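You operate a simulated robot arm through the tools that you are given. There is no shell and no other tool.

You are at the controls of a simulated robot arm. One attempt, no reset.

JOB
Switch on key and lamps, run the forks up to 0.7 m and fully down, then switch both off.
Fine: the parking brake stays on.
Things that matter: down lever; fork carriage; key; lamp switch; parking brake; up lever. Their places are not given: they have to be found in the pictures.

Only the result counts: the job must be done as asked and must still hold three seconds after the hand-in. Knocking over, shifting, dropping, spilling or breaking anything else fails it.

ROBOT AND FRAMES
A 6-joint arm with a two-finger gripper, fixed in place. Base frame: the origin is at the foot of the arm, x ahead of it, y to its left, z up. Units: m, rad, N and s.
Its first joint turns from -2.897 to 2.897 rad. Payload 3.43 kg.
Tool frame: the origin (TCP) lies between the finger pads and is the grasp point; the fingertips stand 0.02 m ahead of it; z points along the fingers, y is the line along which they close. The gripper opens to 0.19 m. The gripper's body begins 0.248 m behind the TCP.
Orientation is that of the tool frame in the base frame, as [roll, pitch, yaw] about the fixed x, y, z axes, in that order (R = Rz(yaw) Ry(pitch) Rx(roll)). With the fingers straight down and closing along the base's y, the tool's x points along the base's -x, its y along +y and its z along -z.

CONTROLS
- The arm moves only by the tool send_rows. Its arguments are lists of equal length, an entry for each row: "grip": the gripper command, from -1 (fully open) to 1 (shut), values between in proportion; "offset": the shift along the tool's x, y, z in m, a list of three; "dr": the turn, a rotation vector about the tool's x, y, z in rad, a list of three. In form: {"grip": [grip, ...], "offset": [[dx, dy, dz], ...], "dr": [[ax, ay, az], ...]}. A call has 1 to 20 rows; each row shifts and turns the commanded pose from where the row before left it, along the tool's axes as they then stand. Rows are played at 5 a second. More than 0.05 m and 0.15 rad between two rows, or a gripper value outside its range, and nothing of the call is played. Where a pose cannot be reached the arm comes as near as it can. A force on the tool above 90 N (or 10 N above the force at the start of the call, whichever is more), or a blocked arm, ends the call early, and 0.2 s more pass. Each finger travels about 0.045 m/s and halts on what it meets, pressing with about 23 N; the grip force reading is that of the motor and also rises with nothing between the fingers. The clock runs only during rows and for 0.2 s after the last one: add rows that do not move to give the fingers time. It gives the time, the measured TCP pose, the force on the tool (base axes), the opening and the grip force at its end, in the units of the frame above (readings bear some noise), with the torque about the TCP (base axes, N m) and any sound that the robot's microphone picked up.
- Cameras (640 x 400 px; columns grow to the right, rows downward): "scene" is fixed at [0.0512, 0.5011, 1.6999]; the picture's right is [-0.78, -0.62, 0.00], its down [-0.25, 0.32, -0.91] and it looks along [0.57, -0.72, -0.41] (base axes); focal length 367 px, centre (320, 200). "wrist" rides on the gripper at [0.07, -0.008, -0.288] in the tool frame; the picture's right is [0.12, 0.99, 0.00], its down [-0.96, 0.12, -0.25] and it looks along [-0.25, 0.03, 0.97] (tool axes); focal length 261 px, centre (320, 200).
- capture(camera): a new picture of that camera. The clock stands still meanwhile.
- raise_lower(by): slides the trunk up (or, below 0, down) by that many m; the arm rides with it, the base frame stays. It gives what a move gives, with no picture.
- probe_pixels(camera, pixels): for up to 12 pixels [column, row] of the newest picture of that camera ("zoom" is the newest enlarged one), the place [x, y, z] in the base frame of the surface seen there, good to about 0.002 m. The clock stands still meanwhile.
- enlarge(camera, box): a new picture of the part [left, top, right, bottom] of that camera's present view, enlarged. The clock stands still meanwhile.
- hand_in(): hands the job in; it is judged then, once.

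Unless the task says otherwise, let go and move clear before handing in.

The tools are called after "Request:" as name(argument=value, ...) on one line, values as JSON. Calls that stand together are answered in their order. send_rows: Moves the arm, as the interface text tells. Its arguments: {"type":"object","properties":{"grip":{"type":"array","items":{"type":"number"}},"offset":{"type":"array","items":{"type":"array","items":{"type":"number"}}},"dr":{"type":"array","items":{"type":"array","items":{"type":"number"}}}},"required":["grip","offset","dr"]} The other tools are called the same way: raise_lower (by) slides the trunk up or down; capture (camera) takes a picture; probe_pixels (camera, pixels) gives the place of the surface under pixels of a picture; enlarge (camera, box) takes an enlarged picture of a part of a camera's view; hand_in () hands the job in.

At the start:

```text
time: 0.0
ee_pos: [0.7104, -0.1031, 1.2358]
tool_rot: [-3.14, 0.0, -3.142]
wrist_force: [-0.1, -0.4, -0.6]
torque: [-0.01, -0.01, -0.01]
width: 0.19
grasp_force: 0.1
trunk travel left (down, up): [-0.125, 0.115]
```

scene: 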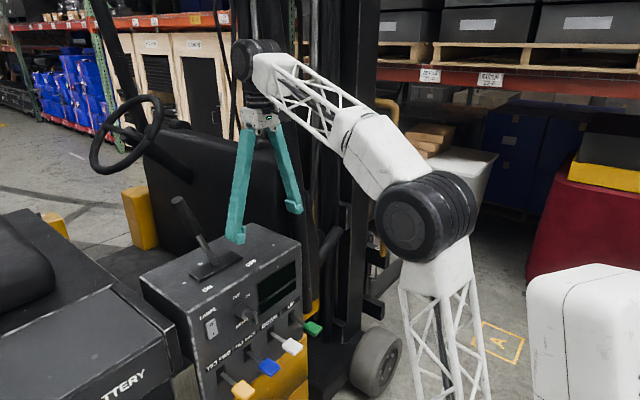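
wrist: 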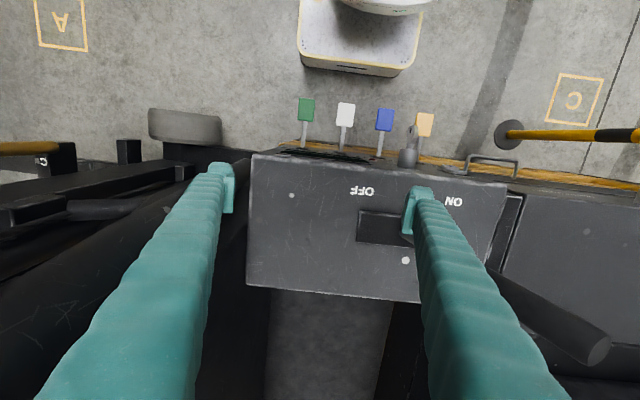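

The scene picture shows a control box with a parking-brake handle on top (around 195,230), a rocker-like switch at (210,327), a key at about (243,318) and four coloured levers at (243,388), (269,367), (292,346), (313,327). I'll enlarge those parts to read the labels.

Request:
enlarge(camera="scene", box=[130, 220, 340, 400])

Request:
enlarge(camera="wrist", box=[230, 80, 530, 320])

Request:
enlarge(camera="scene", box=[190, 290, 330, 400])

```text
2.22 times, centred on (235, 310) of scene
```

zoom: 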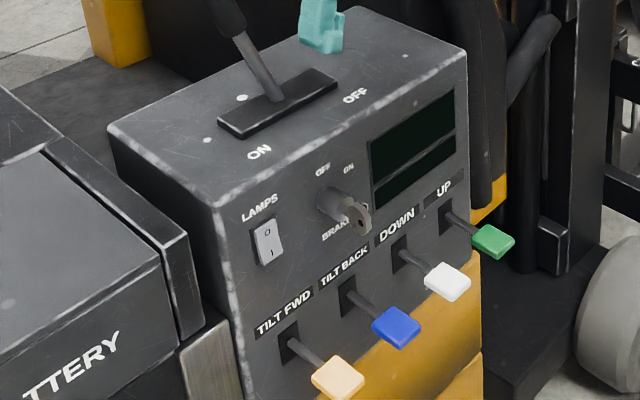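

```text
1.67 times, centred on (380, 200) of wrist
```

zoom: 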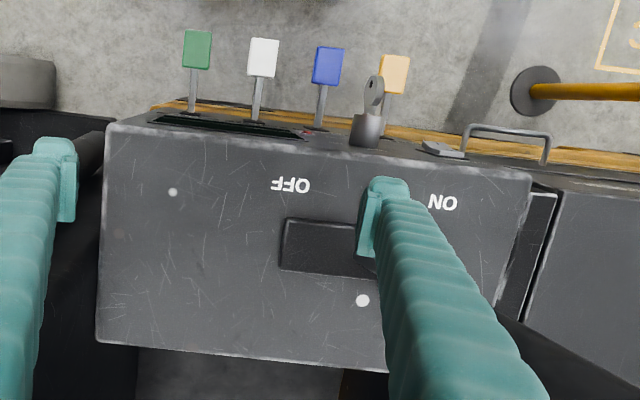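

```text
3.64 times, centred on (260, 345) of scene
```

zoom: 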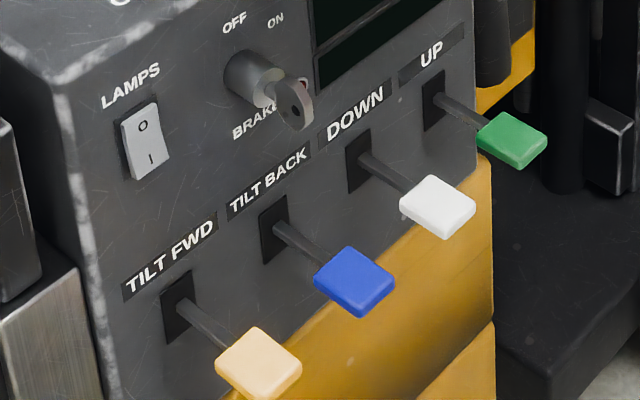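

The zoom shows the labels: LAMPS rocker (145,145), key (265,85) with OFF/ON marks, levers TILT FWD (yellow), TILT BACK (blue), DOWN (white), UP (green), and a dark display. I'll probe these places.

Request:
probe_pixels(camera="zoom", pixels=[[142, 126], [150, 160], [112, 150], [240, 80], [275, 95], [295, 105], [236, 22], [276, 18], [510, 140], [437, 205], [435, 95], [360, 160]])

Request:
probe_pixels(camera="scene", pixels=[[243, 388], [269, 367], [292, 346], [313, 327], [148, 275], [190, 315], [298, 240], [235, 222], [180, 200], [212, 265], [200, 390], [275, 290]])

```text
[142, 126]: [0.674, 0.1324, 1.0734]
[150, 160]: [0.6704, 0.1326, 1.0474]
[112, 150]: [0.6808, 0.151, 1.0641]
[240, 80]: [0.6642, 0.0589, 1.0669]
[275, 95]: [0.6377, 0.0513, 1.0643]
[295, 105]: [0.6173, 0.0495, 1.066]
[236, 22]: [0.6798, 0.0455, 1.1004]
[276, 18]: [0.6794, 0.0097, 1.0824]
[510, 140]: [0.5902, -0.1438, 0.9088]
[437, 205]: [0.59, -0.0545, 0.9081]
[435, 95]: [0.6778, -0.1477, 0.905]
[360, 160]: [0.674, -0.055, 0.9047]
```

```text
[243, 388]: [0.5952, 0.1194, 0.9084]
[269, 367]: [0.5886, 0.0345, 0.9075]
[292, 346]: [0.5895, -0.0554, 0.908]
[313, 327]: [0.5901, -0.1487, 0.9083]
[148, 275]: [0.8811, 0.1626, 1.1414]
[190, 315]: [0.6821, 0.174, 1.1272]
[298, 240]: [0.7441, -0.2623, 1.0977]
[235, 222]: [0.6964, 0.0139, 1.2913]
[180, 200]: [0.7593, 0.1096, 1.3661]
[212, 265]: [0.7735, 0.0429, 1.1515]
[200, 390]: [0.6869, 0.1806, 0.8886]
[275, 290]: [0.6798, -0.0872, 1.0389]
```

The panel face lies at x≈0.68 facing the arm: the key is near (0.62–0.66, 0.05, 1.066), the rocker near (0.672, 0.132, 1.06), the UP lever tip near (0.59, -0.146, 0.908) and DOWN near (0.59, -0.055, 0.908). Next I'll look closer at the key and rocker, the mast and carriage, and where the arm's own joints lie.

Request:
enlarge(camera="scene", box=[195, 295, 275, 345])

Request:
enlarge(camera="scene", box=[260, 0, 480, 137])

Request:
probe_pixels(camera="scene", pixels=[[255, 50], [290, 95], [355, 140], [405, 220], [430, 260], [440, 380], [580, 330], [345, 240], [350, 30], [385, 120], [330, 240], [385, 280]])

```text
8.00 times, centred on (235, 320) of scene
```

zoom: 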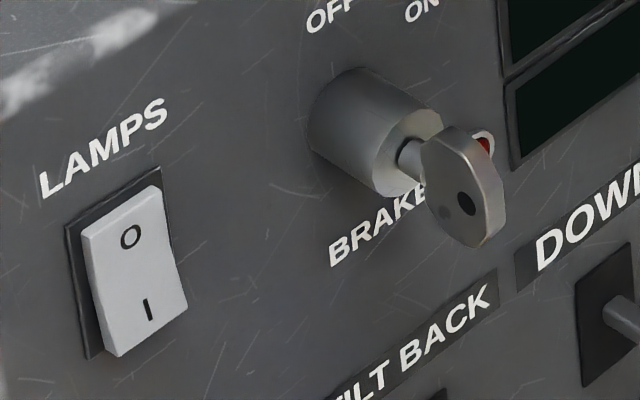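

```text
2.91 times, centred on (370, 68) of scene
```

zoom: 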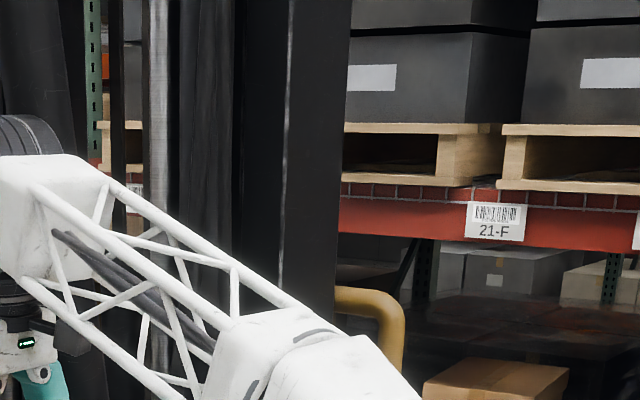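

```text
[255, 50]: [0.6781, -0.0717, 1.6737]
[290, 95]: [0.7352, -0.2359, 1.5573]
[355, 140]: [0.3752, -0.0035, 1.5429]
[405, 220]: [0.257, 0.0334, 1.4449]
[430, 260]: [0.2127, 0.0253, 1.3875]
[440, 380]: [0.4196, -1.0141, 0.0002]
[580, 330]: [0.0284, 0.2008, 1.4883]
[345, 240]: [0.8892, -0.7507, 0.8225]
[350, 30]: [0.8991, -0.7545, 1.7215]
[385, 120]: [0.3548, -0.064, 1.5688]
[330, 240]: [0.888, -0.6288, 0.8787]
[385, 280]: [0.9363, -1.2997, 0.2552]
```

In the zoom the key bow is a thin disc standing upright (around 465,185 in the 8x zoom) with the rocker pressed at O, and the elbow sits near (0.25, 0.03, 1.44). I'll re-enlarge the key area to probe the bow and rocker edges exactly.

Request:
enlarge(camera="scene", box=[195, 295, 275, 345])

```text
8.00 times, centred on (235, 320) of scene
```

zoom: 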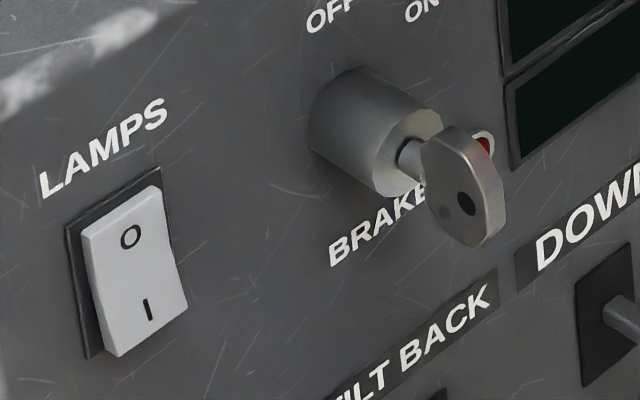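

Request:
probe_pixels(camera="zoom", pixels=[[435, 140], [440, 185], [470, 240], [490, 185], [460, 150], [410, 155], [395, 180], [360, 90], [90, 240], [155, 195], [180, 295], [125, 345]])

Request:
probe_pixels(camera="zoom", pixels=[[465, 135], [425, 180], [445, 215], [485, 242], [500, 205], [470, 180], [435, 115], [400, 130], [325, 18], [420, 10], [340, 120], [137, 275]])

```text
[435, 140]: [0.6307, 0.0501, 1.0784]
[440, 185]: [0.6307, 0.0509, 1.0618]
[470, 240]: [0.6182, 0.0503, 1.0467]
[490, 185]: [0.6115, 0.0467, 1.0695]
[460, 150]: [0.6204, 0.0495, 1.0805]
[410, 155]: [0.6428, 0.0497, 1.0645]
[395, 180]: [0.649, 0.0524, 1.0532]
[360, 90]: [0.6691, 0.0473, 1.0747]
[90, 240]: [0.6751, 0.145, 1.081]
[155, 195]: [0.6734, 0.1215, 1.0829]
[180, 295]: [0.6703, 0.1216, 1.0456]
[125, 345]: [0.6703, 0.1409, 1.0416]
```

```text
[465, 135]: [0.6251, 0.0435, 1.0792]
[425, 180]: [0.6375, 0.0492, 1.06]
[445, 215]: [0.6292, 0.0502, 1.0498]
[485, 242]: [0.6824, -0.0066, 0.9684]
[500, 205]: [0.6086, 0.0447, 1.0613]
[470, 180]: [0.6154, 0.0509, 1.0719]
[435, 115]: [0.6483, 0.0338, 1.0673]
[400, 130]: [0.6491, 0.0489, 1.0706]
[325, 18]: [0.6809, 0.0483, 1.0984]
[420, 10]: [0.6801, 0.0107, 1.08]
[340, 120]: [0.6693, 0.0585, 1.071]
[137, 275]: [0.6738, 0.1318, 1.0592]
```

The bow spans x 0.61–0.64, y 0.044–0.051, z 1.046–1.082, so the key's axis is near y 0.047, z 1.064. The rocker spans y 0.121–0.145, z 1.041–1.083. I'll back the hand away from the box first, narrowing the gripper to about 0.06 m.

Request:
send_rows(grip=[0.37, 0.37, 0.37, 0.37, 0.37, 0.37, 0.37, 0.37], offset=[[0.03, 0, 0], [0.03, 0, 0], [0.03, 0, 0], [0.03, 0, 0], [0.03, 0, 0], [0.03, 0, 0], [0.03, 0, 0], [0, 0, 0]], dr=[[0, 0, 0], [0, 0, 0], [0, 0, 0], [0, 0, 0], [0, 0, 0], [0, 0, 0], [0, 0, 0], [0, 0, 0]])

```text
time: 1.8
ee_pos: [0.4999, -0.1028, 1.2345]
tool_rot: [3.141, 0.0, -3.14]
wrist_force: [-0.3, -0.5, 0.3]
torque: [-0.03, -0.07, 0.01]
width: 0.0598
grasp_force: 0.1
trunk travel left (down, up): [-0.125, 0.115]
```

The hand moved back cleanly to x 0.50 with the opening at 0.06. Now I'll tilt it 45° toward the panel and shift to the key's y.

Request:
send_rows(grip=[0.37, 0.37, 0.37, 0.37, 0.37, 0.37, 0.37], offset=[[0, 0.025, 0], [0, 0.025, 0], [0, 0.025, 0], [0, 0.025, 0], [0, 0.025, 0], [0, 0.025, 0], [0, 0, 0]], dr=[[0, -0.131, 0], [0, -0.131, 0], [0, -0.131, 0], [0, -0.131, 0], [0, -0.131, 0], [0, -0.131, 0], [0, 0, 0]])

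Request:
capture(camera="wrist")

Request:
capture(camera="scene")

```text
time: 3.4
ee_pos: [0.5007, 0.0461, 1.2348]
tool_rot: [3.141, 0.789, 3.141]
wrist_force: [-0.6, -0.2, 0.0]
torque: [0.04, -0.02, 0.02]
width: 0.0597
grasp_force: 0.1
trunk travel left (down, up): [-0.125, 0.115]
```

```text
taken
```

wrist: 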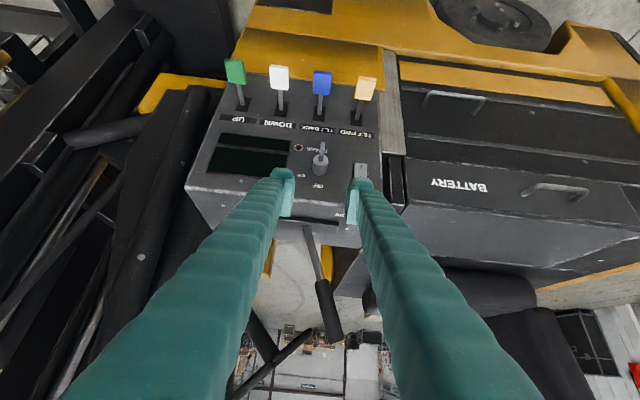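

```text
taken
```

scene: 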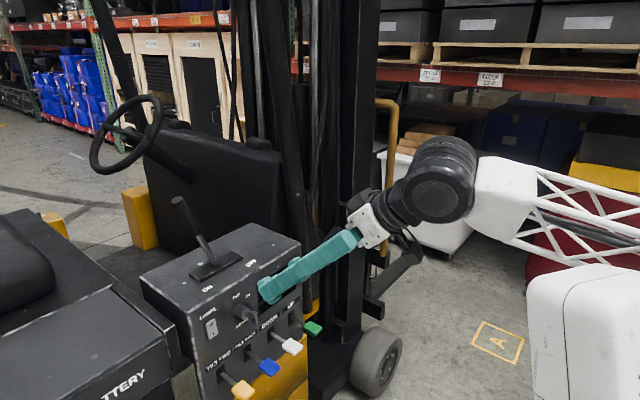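

The tool is tilted 45° at (0.50, 0.046, 1.235), and the wrist view shows the key at about (320,150) between the fingers. I'll move in line with the key and stop short to check.

Request:
send_rows(grip=[0.37, 0.37, 0.37, 0.37, 0.37, 0.37], offset=[[0.041, 0.001, 0], [0, 0, 0.035], [0, 0, 0.035], [0, 0, 0.035], [0, 0, 0.035], [0, 0, 0]], dr=[[0, 0, 0], [0, 0, 0], [0, 0, 0], [0, 0, 0], [0, 0, 0], [0, 0, 0]])

Request:
capture(camera="wrist")

Request:
enlarge(camera="scene", box=[180, 260, 340, 360])

```text
time: 4.8
ee_pos: [0.5685, 0.0466, 1.1053]
tool_rot: [3.141, 0.787, -3.14]
wrist_force: [0.1, 0.4, -0.7]
torque: [-0.01, -0.03, -0.02]
width: 0.0597
grasp_force: 0.1
trunk travel left (down, up): [-0.125, 0.115]
```

```text
taken
```

wrist: 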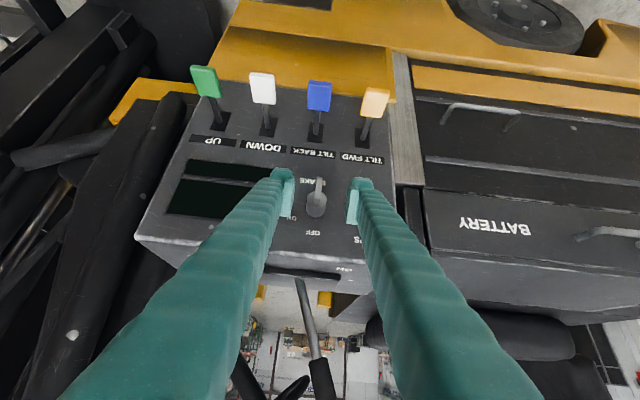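

```text
4.00 times, centred on (260, 310) of scene
```

zoom: 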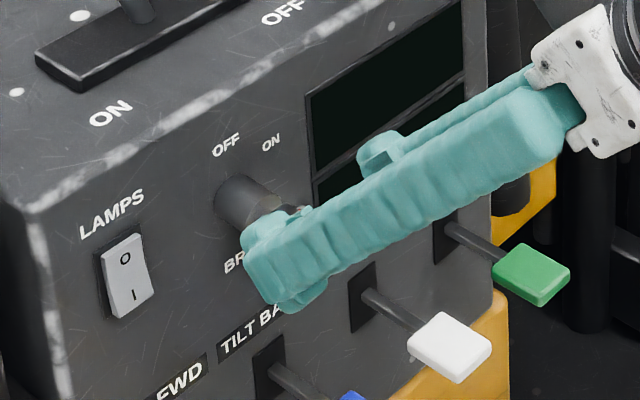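

The key sits centred between the fingers at (316,195), clear on both sides. I'll advance 0.06 m along the tool so the pads straddle the bow.

Request:
send_rows(grip=[0.37, 0.37, 0.37, 0.37], offset=[[0, 0, 0.02], [0, 0, 0.02], [0, 0, 0.02], [0, 0, 0]], dr=[[0, 0, 0], [0, 0, 0], [0, 0, 0], [0, 0, 0]])

Request:
enlarge(camera="wrist", box=[220, 130, 420, 255])

Request:
enlarge(camera="scene", box=[195, 280, 291, 340])

```text
time: 5.8
ee_pos: [0.6123, 0.0476, 1.062]
tool_rot: [-3.141, 0.788, -3.141]
wrist_force: [-0.2, 0.1, -0.5]
torque: [0.0, -0.02, 0.01]
width: 0.0598
grasp_force: 0.0
trunk travel left (down, up): [-0.125, 0.115]
```

```text
3.20 times, centred on (320, 192) of wrist
```

zoom: 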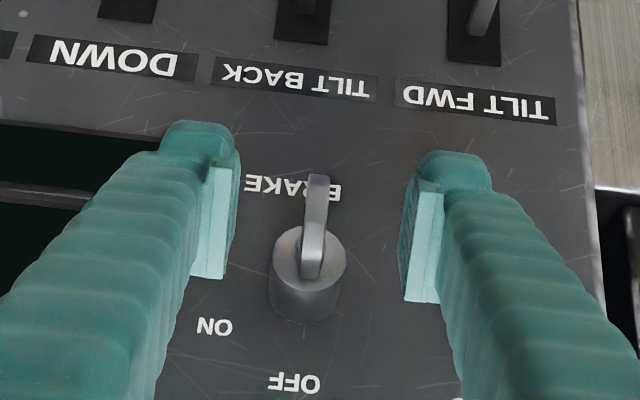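

```text
6.67 times, centred on (243, 310) of scene
```

zoom: 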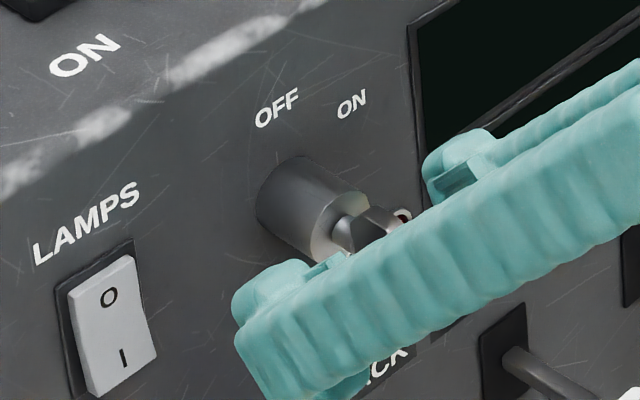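

The key bow stands midway between the pads (313,230 in the wrist zoom). I'll close on it and read the width.

Request:
send_rows(grip=[0.7, 1, 1, 1, 1, 1], offset=[[0, 0, 0], [0, 0, 0], [0, 0, 0], [0, 0, 0], [0, 0, 0], [0, 0, 0]], dr=[[0, 0, 0], [0, 0, 0], [0, 0, 0], [0, 0, 0], [0, 0, 0], [0, 0, 0]])

Request:
enlarge(camera="wrist", box=[220, 130, 420, 255])

```text
time: 7.2
ee_pos: [0.6128, 0.0455, 1.0617]
tool_rot: [3.141, 0.786, 3.141]
wrist_force: [3.1, -16.8, -0.1]
torque: [-0.04, -0.02, -0.14]
width: 0.007
grasp_force: 40.4
trunk travel left (down, up): [-0.125, 0.115]
```

```text
3.20 times, centred on (320, 192) of wrist
```

zoom: 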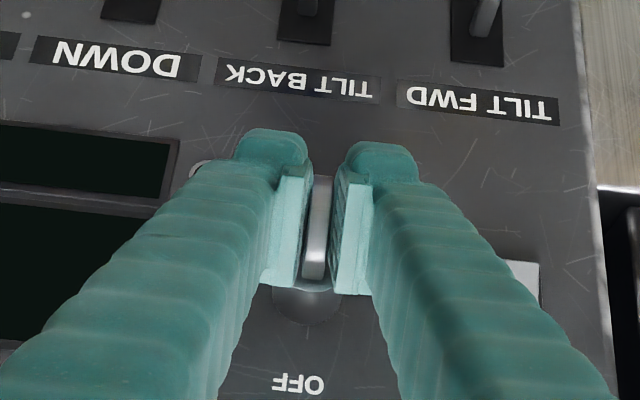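

The pads have closed on the bow at 7 mm width. Next I'll turn clockwise (seen from the arm) about the base x axis in small steps, easing the sideways load, and watch the torque.

Request:
send_rows(grip=[1, 1, 1, 1, 1, 1, 1], offset=[[0, -0.001, 0], [0, 0, 0], [0, 0, 0], [0, 0, 0], [0, 0, 0], [0, 0, 0], [0, 0, 0]], dr=[[0, 0, 0], [-0.0707, 0, 0.0707], [-0.0707, 0, 0.0707], [-0.0707, 0, 0.0707], [-0.0707, 0, 0.0707], [-0.0707, 0, 0.0707], [0, 0, 0]])

Request:
enlarge(camera="wrist", box=[220, 130, 420, 255])

Request:
enlarge(camera="scene", box=[180, 260, 340, 360])

```text
time: 8.8
ee_pos: [0.612, 0.0437, 1.063]
tool_rot: [2.484, 0.668, 2.692]
wrist_force: [-9.6, -27.6, -22.2]
torque: [-0.09, -0.3, -0.43]
width: 0.0071
grasp_force: 40.5
trunk travel left (down, up): [-0.125, 0.115]
```

```text
3.20 times, centred on (320, 192) of wrist
```

zoom: 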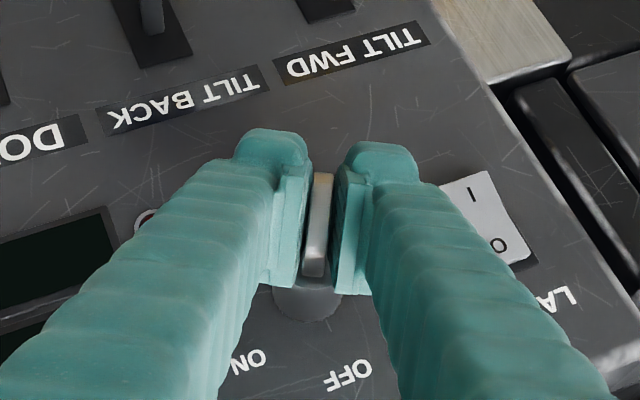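

```text
4.00 times, centred on (260, 310) of scene
```

zoom: 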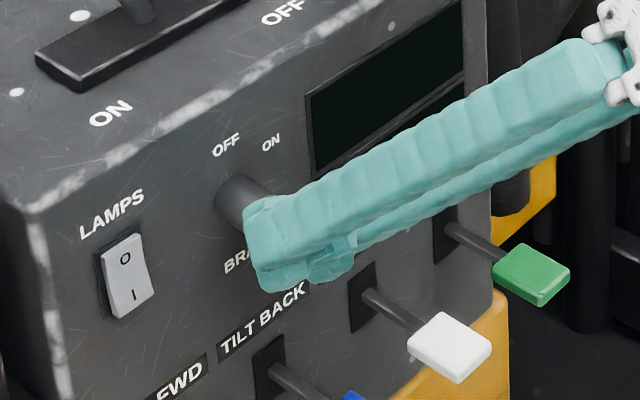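

The key turns freely (little torque about x) and has turned about 29°. The pads carry a sideways load of about 35 N along the closing line, so I'll ease 2 mm in tool -y and keep turning.

Request:
send_rows(grip=[1, 1, 1, 1, 1, 1], offset=[[0, -0.002, 0], [0, 0, 0], [0, 0, 0], [0, 0, 0], [0, 0, 0], [0, 0, 0]], dr=[[0, 0, 0], [-0.0707, 0, 0.0707], [-0.0707, 0, 0.0707], [-0.0707, 0, 0.0707], [-0.0707, 0, 0.0707], [0, 0, 0]])

Request:
enlarge(camera="scene", box=[180, 260, 340, 360])

Request:
enlarge(camera="wrist", box=[120, 80, 520, 330])

```text
time: 10.2
ee_pos: [0.6126, 0.0445, 1.0609]
tool_rot: [2.082, 0.453, 2.478]
wrist_force: [15.6, -11.9, -50.1]
torque: [-0.1, 0.3, -0.16]
width: 0.0072
grasp_force: 41.3
trunk travel left (down, up): [-0.125, 0.115]
```

```text
4.00 times, centred on (260, 310) of scene
```

zoom: 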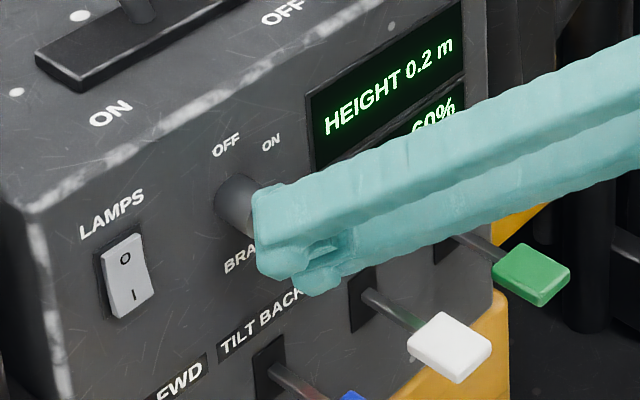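

```text
1.60 times, centred on (320, 205) of wrist
```

zoom: 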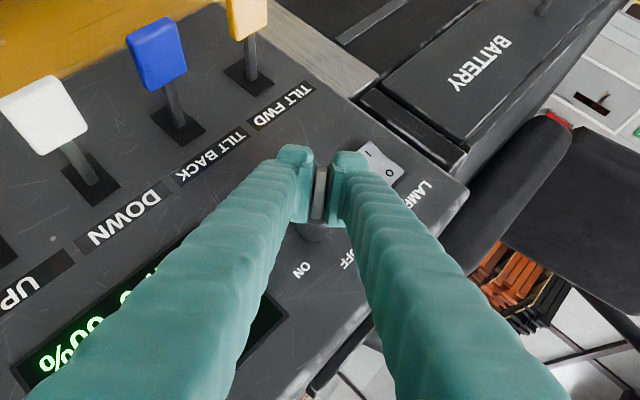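

The display lit up showing HEIGHT 0.2 m and 60%, so the key is on at about 52° of turn. The force on z is -50 N, so I'll ease another 2 mm along tool -y and see what the load does before going on.

Request:
send_rows(grip=[1, 1], offset=[[0, -0.002, 0], [0, 0, 0]], dr=[[0, 0, 0], [0, 0, 0]])

```text
time: 10.8
ee_pos: [0.6141, 0.0433, 1.0618]
tool_rot: [2.083, 0.455, 2.478]
wrist_force: [2.2, -0.8, -35.9]
torque: [-0.05, 0.04, -0.38]
width: 0.007
grasp_force: 41.1
trunk travel left (down, up): [-0.125, 0.115]
```

Easing cut the load, and what is left is mainly along z (-36 N). I'll lower the tool 2 mm and turn another 0.15 rad to seat the key toward the ON mark.

Request:
send_rows(grip=[1, 1, 1, 1], offset=[[0.0009, -0.0016, 0.0009], [0, 0, 0], [0, 0, 0], [0, 0, 0]], dr=[[0, 0, 0], [-0.053, 0, 0.053], [-0.053, 0, 0.053], [0, 0, 0]])

Request:
enlarge(camera="wrist", box=[220, 130, 420, 255])

```text
time: 11.8
ee_pos: [0.613, 0.0428, 1.0629]
tool_rot: [1.952, 0.361, 2.426]
wrist_force: [0.5, 3.1, 8.8]
torque: [0.02, 0.09, 0.37]
width: 0.0072
grasp_force: 41.3
trunk travel left (down, up): [-0.125, 0.115]
```

```text
3.20 times, centred on (320, 192) of wrist
```

zoom: 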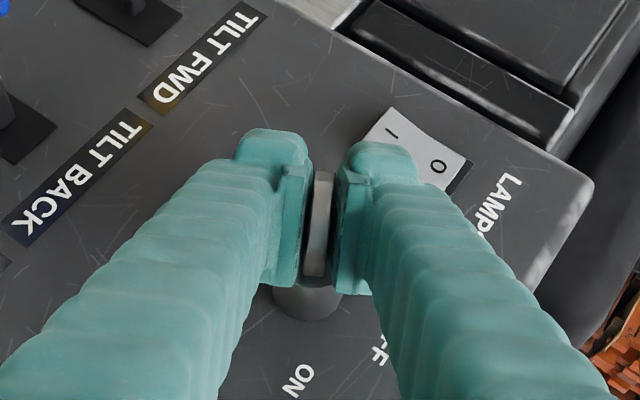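

Now at about 60° of turn with low forces, and the ON mark (298,380) lies almost on the key's line. I'll turn 0.1 rad more to feel for the stop.

Request:
send_rows(grip=[1, 1, 1], offset=[[0, 0, 0], [0, 0, 0], [0, 0, 0]], dr=[[-0.035, 0, 0.035], [-0.035, 0, 0.035], [0, 0, 0]])

Request:
enlarge(camera="wrist", box=[220, 130, 420, 255])

```text
time: 12.6
ee_pos: [0.614, 0.0423, 1.0606]
tool_rot: [1.877, 0.293, 2.402]
wrist_force: [-0.2, 3.0, 15.4]
torque: [-0.75, -0.67, 0.44]
width: 0.0084
grasp_force: 42.0
trunk travel left (down, up): [-0.125, 0.115]
```

```text
3.20 times, centred on (320, 192) of wrist
```

zoom: 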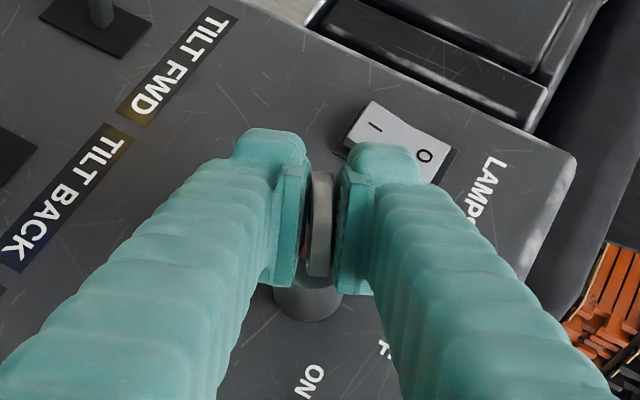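

Torque rose to -0.75 N m and the width grew to 8.4 mm, so the stop (ON) is at about 60°. I'll turn back the 0.1 rad to unload, then open and back off along the tool.

Request:
send_rows(grip=[1, 1, 0.8, 0.5, 0.37, 0.37, 0.37, 0.37, 0.37, 0.37, 0.37], offset=[[0, 0, 0], [0, 0, 0], [0, 0, 0], [0, 0, 0], [0, 0, 0], [0, 0, 0], [0, 0, 0], [0, 0, -0.03], [0, 0, -0.03], [0, 0, -0.03], [0, 0, 0]], dr=[[0.035, 0, -0.035], [0.03, 0, -0.03], [0, 0, 0], [0, 0, 0], [0, 0, 0], [0, 0, 0], [0, 0, 0], [0, 0, 0], [0, 0, 0], [0, 0, 0], [0, 0, 0]])

Request:
capture(camera="scene")

Request:
enlarge(camera="scene", box=[180, 260, 340, 360])

```text
time: 13.2
ee_pos: [0.6171, 0.0441, 1.0604]
tool_rot: [1.927, 0.33, 2.428]
wrist_force: [-36.8, 21.8, 55.3]
torque: [-0.36, -1.1, 0.54]
width: 0.0078
grasp_force: 42.2
trunk travel left (down, up): [-0.125, 0.115]
stopped in row 2: the force on the tool passed its limit at 92 N (the readings are from after the stop); the commanded pose is now the measured one
```

```text
taken
```

scene: 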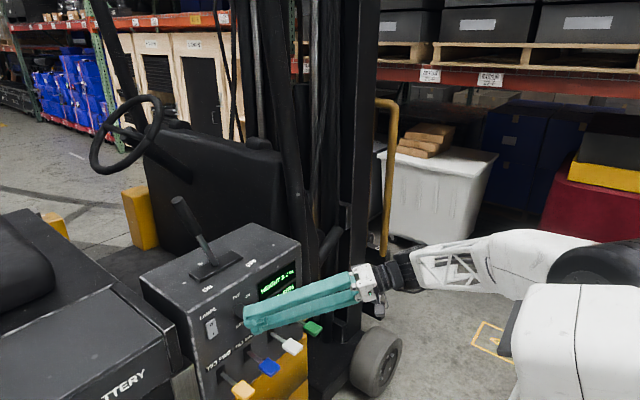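

```text
4.00 times, centred on (260, 310) of scene
```

zoom: 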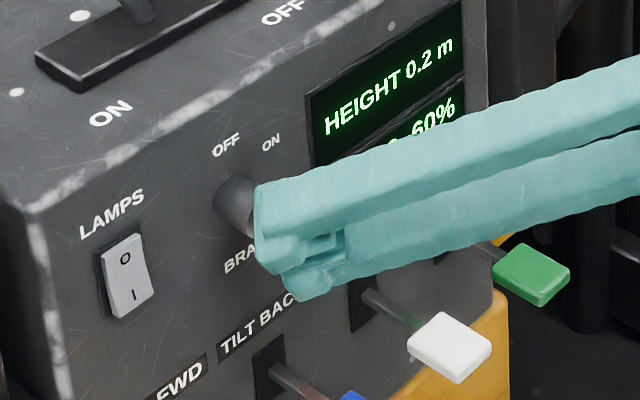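

The display still reads HEIGHT 0.2 m, but the call stopped on a 92 N force in row 2 with the bow still pinched. I'll just open the fingers without moving the arm.

Request:
send_rows(grip=[0.8, 0.6, 0.4, 0.37, 0.37], offset=[[0, 0, 0], [0, 0, 0], [0, 0, 0], [0, 0, 0], [0, 0, 0]], dr=[[0, 0, 0], [0, 0, 0], [0, 0, 0], [0, 0, 0], [0, 0, 0]])

Request:
enlarge(camera="wrist", box=[220, 130, 420, 255])

Request:
enlarge(camera="scene", box=[180, 260, 340, 360])

```text
time: 14.4
ee_pos: [0.6194, 0.0403, 1.055]
tool_rot: [1.934, 0.325, 2.423]
wrist_force: [0.0, 0.0, 0.2]
torque: [0.03, 0.01, 0.04]
width: 0.0598
grasp_force: 0.1
trunk travel left (down, up): [-0.125, 0.115]
```

```text
3.20 times, centred on (320, 192) of wrist
```

zoom: 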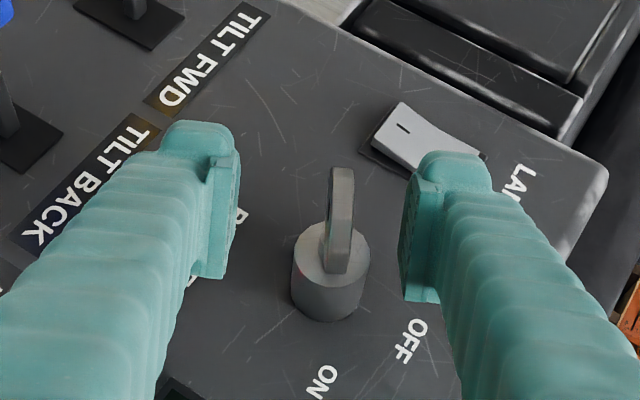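

```text
4.00 times, centred on (260, 310) of scene
```

zoom: 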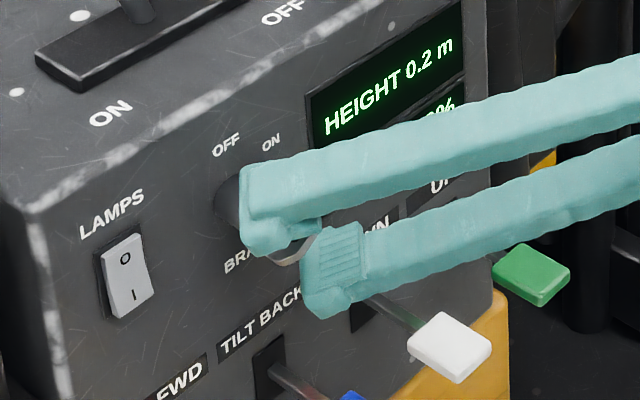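

The fingers are open and the force is zero. The key has stayed at ON with the display lit, so I'll back off along the tool and then turn the hand back upright.

Request:
send_rows(grip=[0.37, 0.37, 0.37, 0.37, 0.37, 0.37, 0.37, 0.37, 0.37, 0.37, 0.37, 0.37, 0.37], offset=[[0, 0, -0.025], [0, 0, -0.025], [0, 0, -0.025], [0, 0, -0.025], [0, 0, 0], [0, 0, 0], [0, 0, 0], [0, 0, 0], [0, 0, 0], [0, 0, 0], [0, 0, 0], [0, 0, 0], [0, 0, 0]], dr=[[0, 0, 0], [0, 0, 0], [0, 0, 0], [0, 0, 0], [0.0955, 0, -0.0955], [0.0955, 0, -0.0955], [0.0955, 0, -0.0955], [0.0955, 0, -0.0955], [0.0955, 0, -0.0955], [0.0955, 0, -0.0955], [0.0955, 0, -0.0955], [0.0955, 0, -0.0955], [0, 0, 0]])

Request:
capture(camera="scene")

Request:
enlarge(camera="scene", box=[190, 260, 350, 360])

```text
time: 16.3
ee_pos: [0.5846, -0.0501, 1.0294]
tool_rot: [2.412, 0.5, 2.662]
wrist_force: [-0.2, 0.2, 0.0]
torque: [0.0, 0.02, 0.02]
width: 0.0597
grasp_force: 0.0
trunk travel left (down, up): [-0.125, 0.115]
stopped in row 9: the arm was blocked; the commanded pose is now the measured one
```

```text
taken
```

scene: 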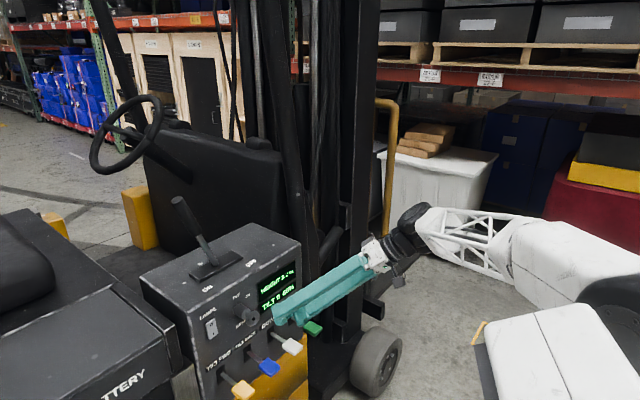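

```text
4.00 times, centred on (270, 310) of scene
```

zoom: 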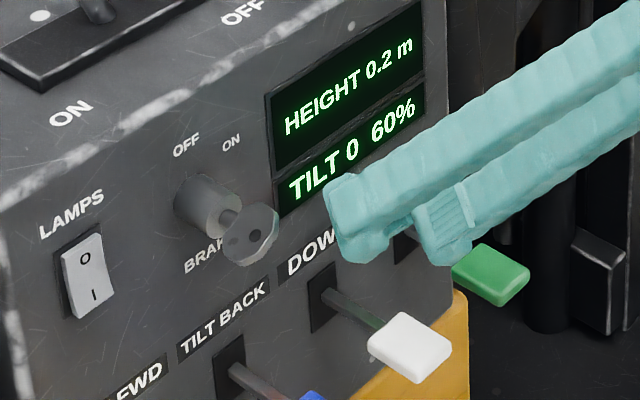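

The arm stopped "blocked" with zero force, so it is folded too far; TCP is at (0.585, -0.050, 1.029) and the display reads HEIGHT 0.2 m, TILT 0, 60%. I'll probe the arm's joints to see where the shoulder and elbow are before choosing a steeper tool angle.

Request:
probe_pixels(camera="scene", pixels=[[415, 215], [430, 240], [500, 240], [560, 245], [615, 290], [590, 300], [540, 340], [620, 350], [490, 350], [478, 330], [400, 262], [375, 252]])

Request:
capture(camera="wrist")

```text
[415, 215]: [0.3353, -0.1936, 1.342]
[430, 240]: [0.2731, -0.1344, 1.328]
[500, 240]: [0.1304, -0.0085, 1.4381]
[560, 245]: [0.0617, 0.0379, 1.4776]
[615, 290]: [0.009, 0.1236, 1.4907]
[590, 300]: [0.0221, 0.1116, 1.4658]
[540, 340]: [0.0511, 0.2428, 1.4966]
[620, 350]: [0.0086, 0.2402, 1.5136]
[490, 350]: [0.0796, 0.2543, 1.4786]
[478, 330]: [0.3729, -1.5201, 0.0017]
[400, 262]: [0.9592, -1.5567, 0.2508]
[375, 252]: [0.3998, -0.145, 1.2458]
```

```text
taken
```

wrist: 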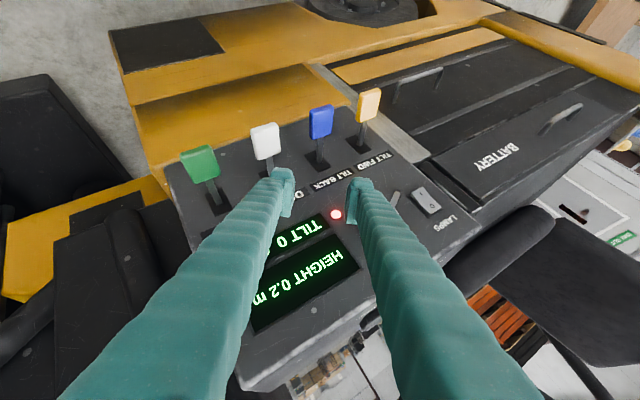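

The forearm runs from about (0.06, 0.04, 1.48) to (0.33, -0.19, 1.33), so the wrist was pulled too near the shoulder. I'll lift the tool straight up 0.17 m first, then turn it back to the 45° pose.

Request:
send_rows(grip=[0.37, 0.37, 0.37, 0.37, 0.37, 0.37], offset=[[-0.0163, 0.0199, -0.0222], [-0.0163, 0.0199, -0.0222], [-0.0163, 0.0199, -0.0222], [-0.0163, 0.0199, -0.0222], [-0.0163, 0.0199, -0.0222], [0, 0, 0]], dr=[[0, 0, 0], [0, 0, 0], [0, 0, 0], [0, 0, 0], [0, 0, 0], [0, 0, 0]])

```text
time: 17.7
ee_pos: [0.5927, -0.0545, 1.1864]
tool_rot: [2.406, 0.475, 2.659]
wrist_force: [-0.1, 0.0, -0.3]
torque: [-0.02, 0.02, 0.01]
width: 0.0597
grasp_force: 0.1
trunk travel left (down, up): [-0.125, 0.115]
```

The lift worked: TCP is at (0.593, -0.055, 1.186) with no force. Now I'll rotate back to the 45° upright pose.

Request:
send_rows(grip=[0.37, 0.37, 0.37, 0.37, 0.37, 0.37], offset=[[0, 0, 0], [0, 0, 0], [0, 0, 0], [0, 0, 0], [0, 0, 0], [0, 0, 0]], dr=[[0.0855, -0.025, -0.0924], [0.0855, -0.025, -0.0924], [0.0855, -0.025, -0.0924], [0.0855, -0.025, -0.0924], [0.0855, -0.025, -0.0924], [0, 0, 0]])

```text
time: 19.1
ee_pos: [0.5834, -0.052, 1.1991]
tool_rot: [-3.139, 0.789, -3.141]
wrist_force: [-0.2, 0.3, -0.5]
torque: [-0.01, 0.0, 0.0]
width: 0.0597
grasp_force: 0.0
trunk travel left (down, up): [-0.125, 0.115]
```

The tool is back to the 45° pose with no load. Lowering the trunk 0.11 m should put the shoulder further from the wrist and give more room.

Request:
raise_lower(by=-0.11)

Request:
capture(camera="scene")

```text
time: 20.5
ee_pos: [0.5844, -0.0512, 1.0895]
tool_rot: [-3.141, 0.787, -3.141]
wrist_force: [0.0, -0.6, 0.4]
torque: [0.04, 0.02, 0.03]
width: 0.06
grasp_force: 0.0
trunk travel left (down, up): [-0.015, 0.225]
```

```text
taken
```

scene: 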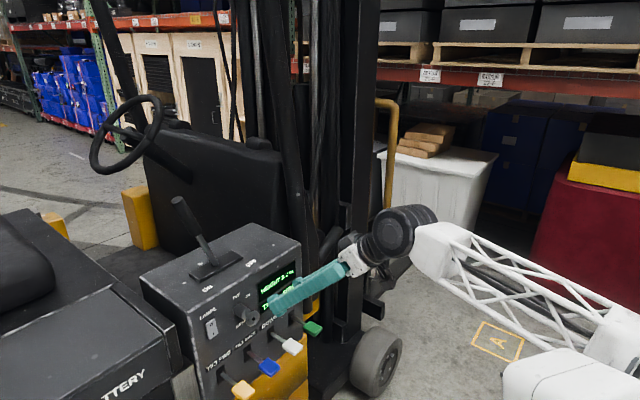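

The scene shows the hand with ample room now. I'll back off past the key bow, shift left to the rocker's y=0.133, close the fingers and come to a pre-press spot.

Request:
send_rows(grip=[0.37, 0.37, 0.5, 0.7, 1, 1, 1, 1, 1, 1, 1], offset=[[0.0177, 0, -0.046], [0, 0, 0], [0, 0.0368, 0], [0, 0.0368, 0], [0, 0.0368, 0], [0, 0.0368, 0], [0, 0.0368, 0], [0, 0, 0.028], [0, 0, 0.028], [0, 0, 0.028], [0, 0, 0]], dr=[[0, 0, 0], [0, 0, 0], [0, 0, 0], [0, 0, 0], [0, 0, 0], [0, 0, 0], [0, 0, 0], [0, 0, 0], [0, 0, 0], [0, 0, 0], [0, 0, 0]])

Request:
enlarge(camera="scene", box=[180, 260, 340, 360])

Request:
capture(camera="wrist")

```text
time: 22.9
ee_pos: [0.5971, 0.1315, 1.0495]
tool_rot: [-3.141, 0.787, -3.142]
wrist_force: [-0.9, -0.3, -0.7]
torque: [0.01, -0.01, 0.02]
width: 0.0002
grasp_force: 23.1
trunk travel left (down, up): [-0.015, 0.225]
```

```text
4.00 times, centred on (260, 310) of scene
```

zoom: 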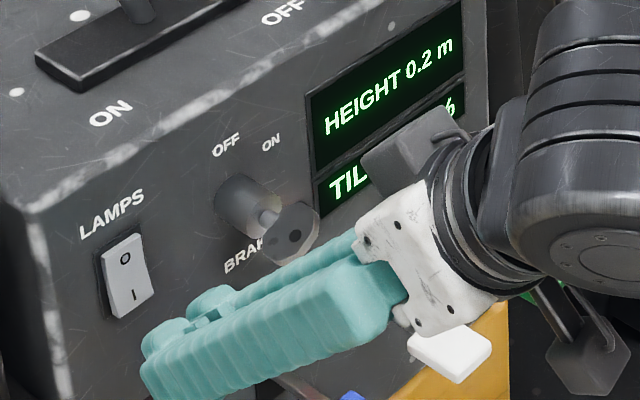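

```text
taken
```

wrist: 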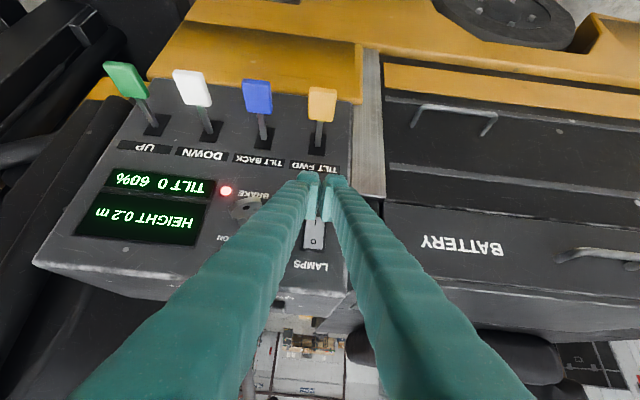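

The closed fingers sit in front of the rocker's lower (I) half, with the corner at about x 0.626, z 1.05. I'll advance straight in +x, with small steps near contact.

Request:
send_rows(grip=[1, 1, 1, 1, 1, 1, 1], offset=[[-0.0124, 0, 0.0124], [-0.0124, 0, 0.0124], [-0.0028, 0.001, 0.0028], [-0.0028, 0, 0.0028], [-0.0028, 0, 0.0028], [-0.0028, 0, 0.0028], [0, 0, 0]], dr=[[0, 0, 0], [0, 0, 0], [0, 0, 0], [0, 0, 0], [0, 0, 0], [0, 0, 0], [0, 0, 0]])

Request:
enlarge(camera="scene", box=[180, 280, 276, 340])

```text
time: 24.5
ee_pos: [0.6458, 0.1332, 1.049]
tool_rot: [-3.14, 0.783, 3.141]
wrist_force: [-60.8, -5.6, -4.8]
torque: [0.23, -0.16, -0.17]
width: 0.006
grasp_force: 34.4
trunk travel left (down, up): [-0.015, 0.225]
```

```text
6.67 times, centred on (228, 310) of scene
```

zoom: 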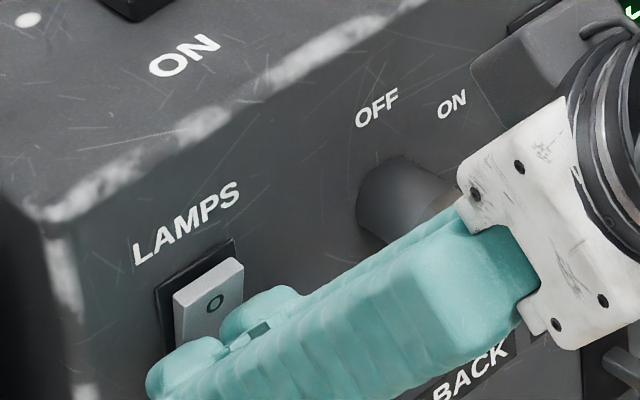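

The rocker's upper half now stands proud (around 210,305), so it flipped to I. I'll back straight off in -x and check the lamps.

Request:
send_rows(grip=[1, 1, 1, 1, 1, 1], offset=[[0.007, 0, -0.007], [0.02, 0, -0.02], [0.03, 0, -0.03], [0.03, 0, -0.03], [0, 0, 0], [0, 0, 0]], dr=[[0, 0, 0], [0, 0, 0], [0, 0, 0], [0, 0, 0], [0, 0, 0], [0, 0, 0]])

Request:
capture(camera="scene")

Request:
capture(camera="wrist")

Request:
enlarge(camera="scene", box=[180, 270, 340, 370])

```text
time: 25.9
ee_pos: [0.5246, 0.1369, 1.0492]
tool_rot: [-3.139, 0.787, -3.141]
wrist_force: [0.1, -0.3, -0.6]
torque: [0.01, -0.02, 0.02]
width: 0.0
grasp_force: 34.4
trunk travel left (down, up): [-0.015, 0.225]
```

```text
taken
```

scene: 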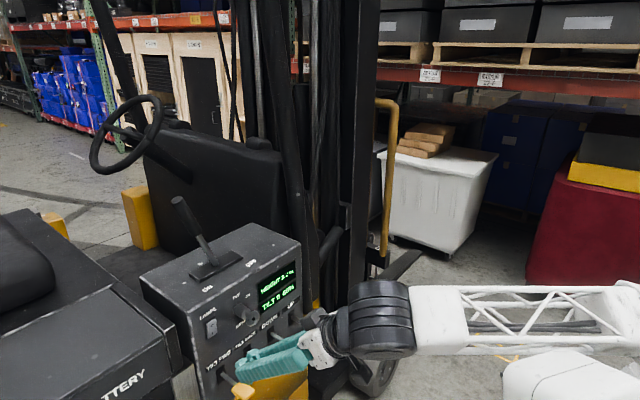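

```text
taken
```

wrist: 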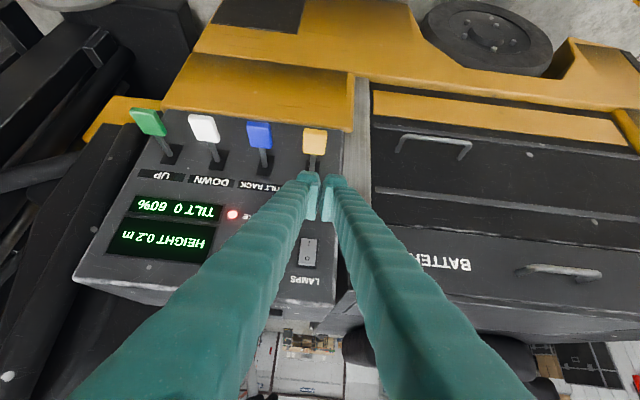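

```text
4.00 times, centred on (260, 320) of scene
```

zoom: 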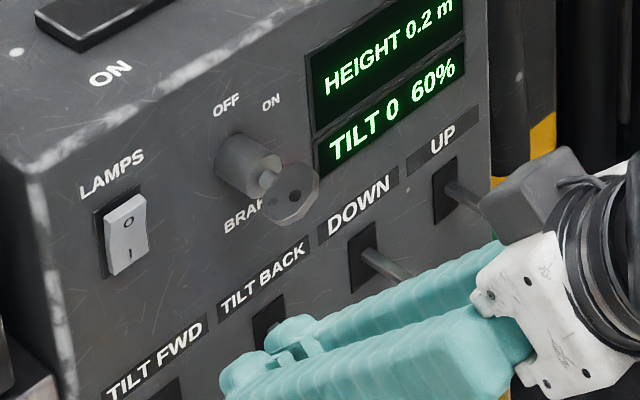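

The rocker shows I pressed in, the key is at ON, and the display reads HEIGHT 0.2 m, TILT 0, 60%. Before going to the UP (green) lever, I'll probe the paddles seen in the wrist view at (148,122) and (203,128).

Request:
enlarge(camera="wrist", box=[100, 90, 260, 190])

```text
4.00 times, centred on (180, 140) of wrist
```

zoom: 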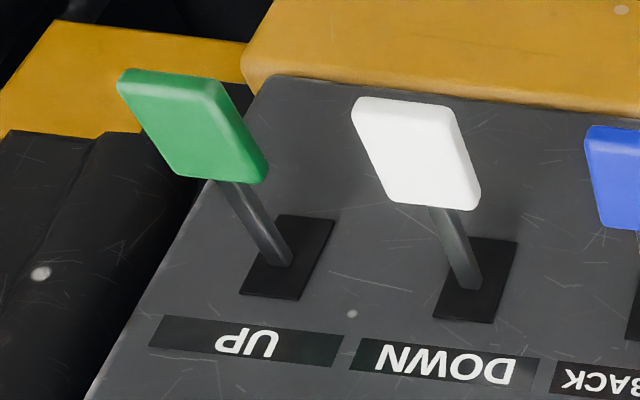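

Request:
probe_pixels(camera="zoom", pixels=[[125, 80], [195, 85], [178, 168], [255, 175], [192, 128], [370, 110], [440, 112], [395, 190], [465, 200], [418, 155], [285, 255], [470, 285]])

Request:
probe_pixels(camera="zoom", pixels=[[330, 222], [300, 297], [245, 290], [225, 110], [248, 205], [275, 262], [515, 243], [490, 318], [440, 310], [435, 230], [292, 250], [262, 245]])

```text
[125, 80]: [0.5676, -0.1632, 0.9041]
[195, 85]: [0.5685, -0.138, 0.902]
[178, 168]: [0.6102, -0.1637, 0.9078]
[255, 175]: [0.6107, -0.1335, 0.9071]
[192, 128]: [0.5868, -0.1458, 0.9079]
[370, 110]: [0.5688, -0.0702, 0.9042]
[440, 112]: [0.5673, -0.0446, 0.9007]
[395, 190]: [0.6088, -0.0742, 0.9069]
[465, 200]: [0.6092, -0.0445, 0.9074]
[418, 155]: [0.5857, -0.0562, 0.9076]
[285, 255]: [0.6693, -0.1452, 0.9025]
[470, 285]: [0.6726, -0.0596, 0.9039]
```

```text
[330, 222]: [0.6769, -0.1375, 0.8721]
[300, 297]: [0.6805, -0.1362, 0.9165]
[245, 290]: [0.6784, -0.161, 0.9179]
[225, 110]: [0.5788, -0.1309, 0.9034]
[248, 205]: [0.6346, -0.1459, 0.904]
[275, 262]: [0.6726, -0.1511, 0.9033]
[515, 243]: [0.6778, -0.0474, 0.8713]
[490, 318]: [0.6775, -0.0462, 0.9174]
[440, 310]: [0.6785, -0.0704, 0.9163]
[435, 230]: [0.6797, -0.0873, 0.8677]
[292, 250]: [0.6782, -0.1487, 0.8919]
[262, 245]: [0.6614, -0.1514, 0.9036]
```

The green paddle spans x 0.568–0.610, y -0.164..-0.131 with its top at z 0.908, and the white one y -0.074..-0.044. Both slots run z 0.872–0.918. I'll turn the tool straight down and move over beside the UP lever at a safe height.

Request:
send_rows(grip=[1, 1, 1, 1, 1, 1, 1, 1, 1], offset=[[0, -0.0355, 0], [0, -0.0355, 0], [0, -0.0355, 0], [0, -0.0355, 0], [0, -0.0355, 0], [0, -0.0355, 0], [0, -0.0355, 0], [0, -0.0355, 0], [0, 0, 0]], dr=[[0, 0.131, 0], [0, 0.131, 0], [0, 0.131, 0], [0, 0.131, 0], [0, 0.131, 0], [0, 0.131, 0], [0, 0, 0], [0, 0, 0], [0, 0, 0]])

Request:
capture(camera="scene")

Request:
capture(camera="wrist")

```text
time: 27.9
ee_pos: [0.5259, -0.1482, 1.0519]
tool_rot: [-3.139, -0.002, 3.139]
wrist_force: [0.0, 0.6, 0.1]
torque: [-0.03, -0.02, 0.01]
width: 0.0
grasp_force: 34.3
trunk travel left (down, up): [-0.015, 0.225]
```

```text
taken
```

scene: 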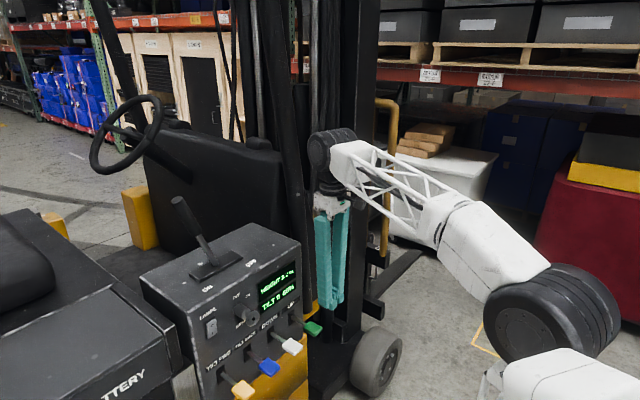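

```text
taken
```

wrist: 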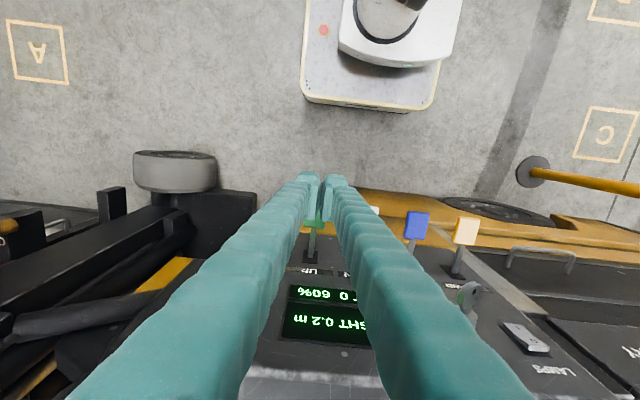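

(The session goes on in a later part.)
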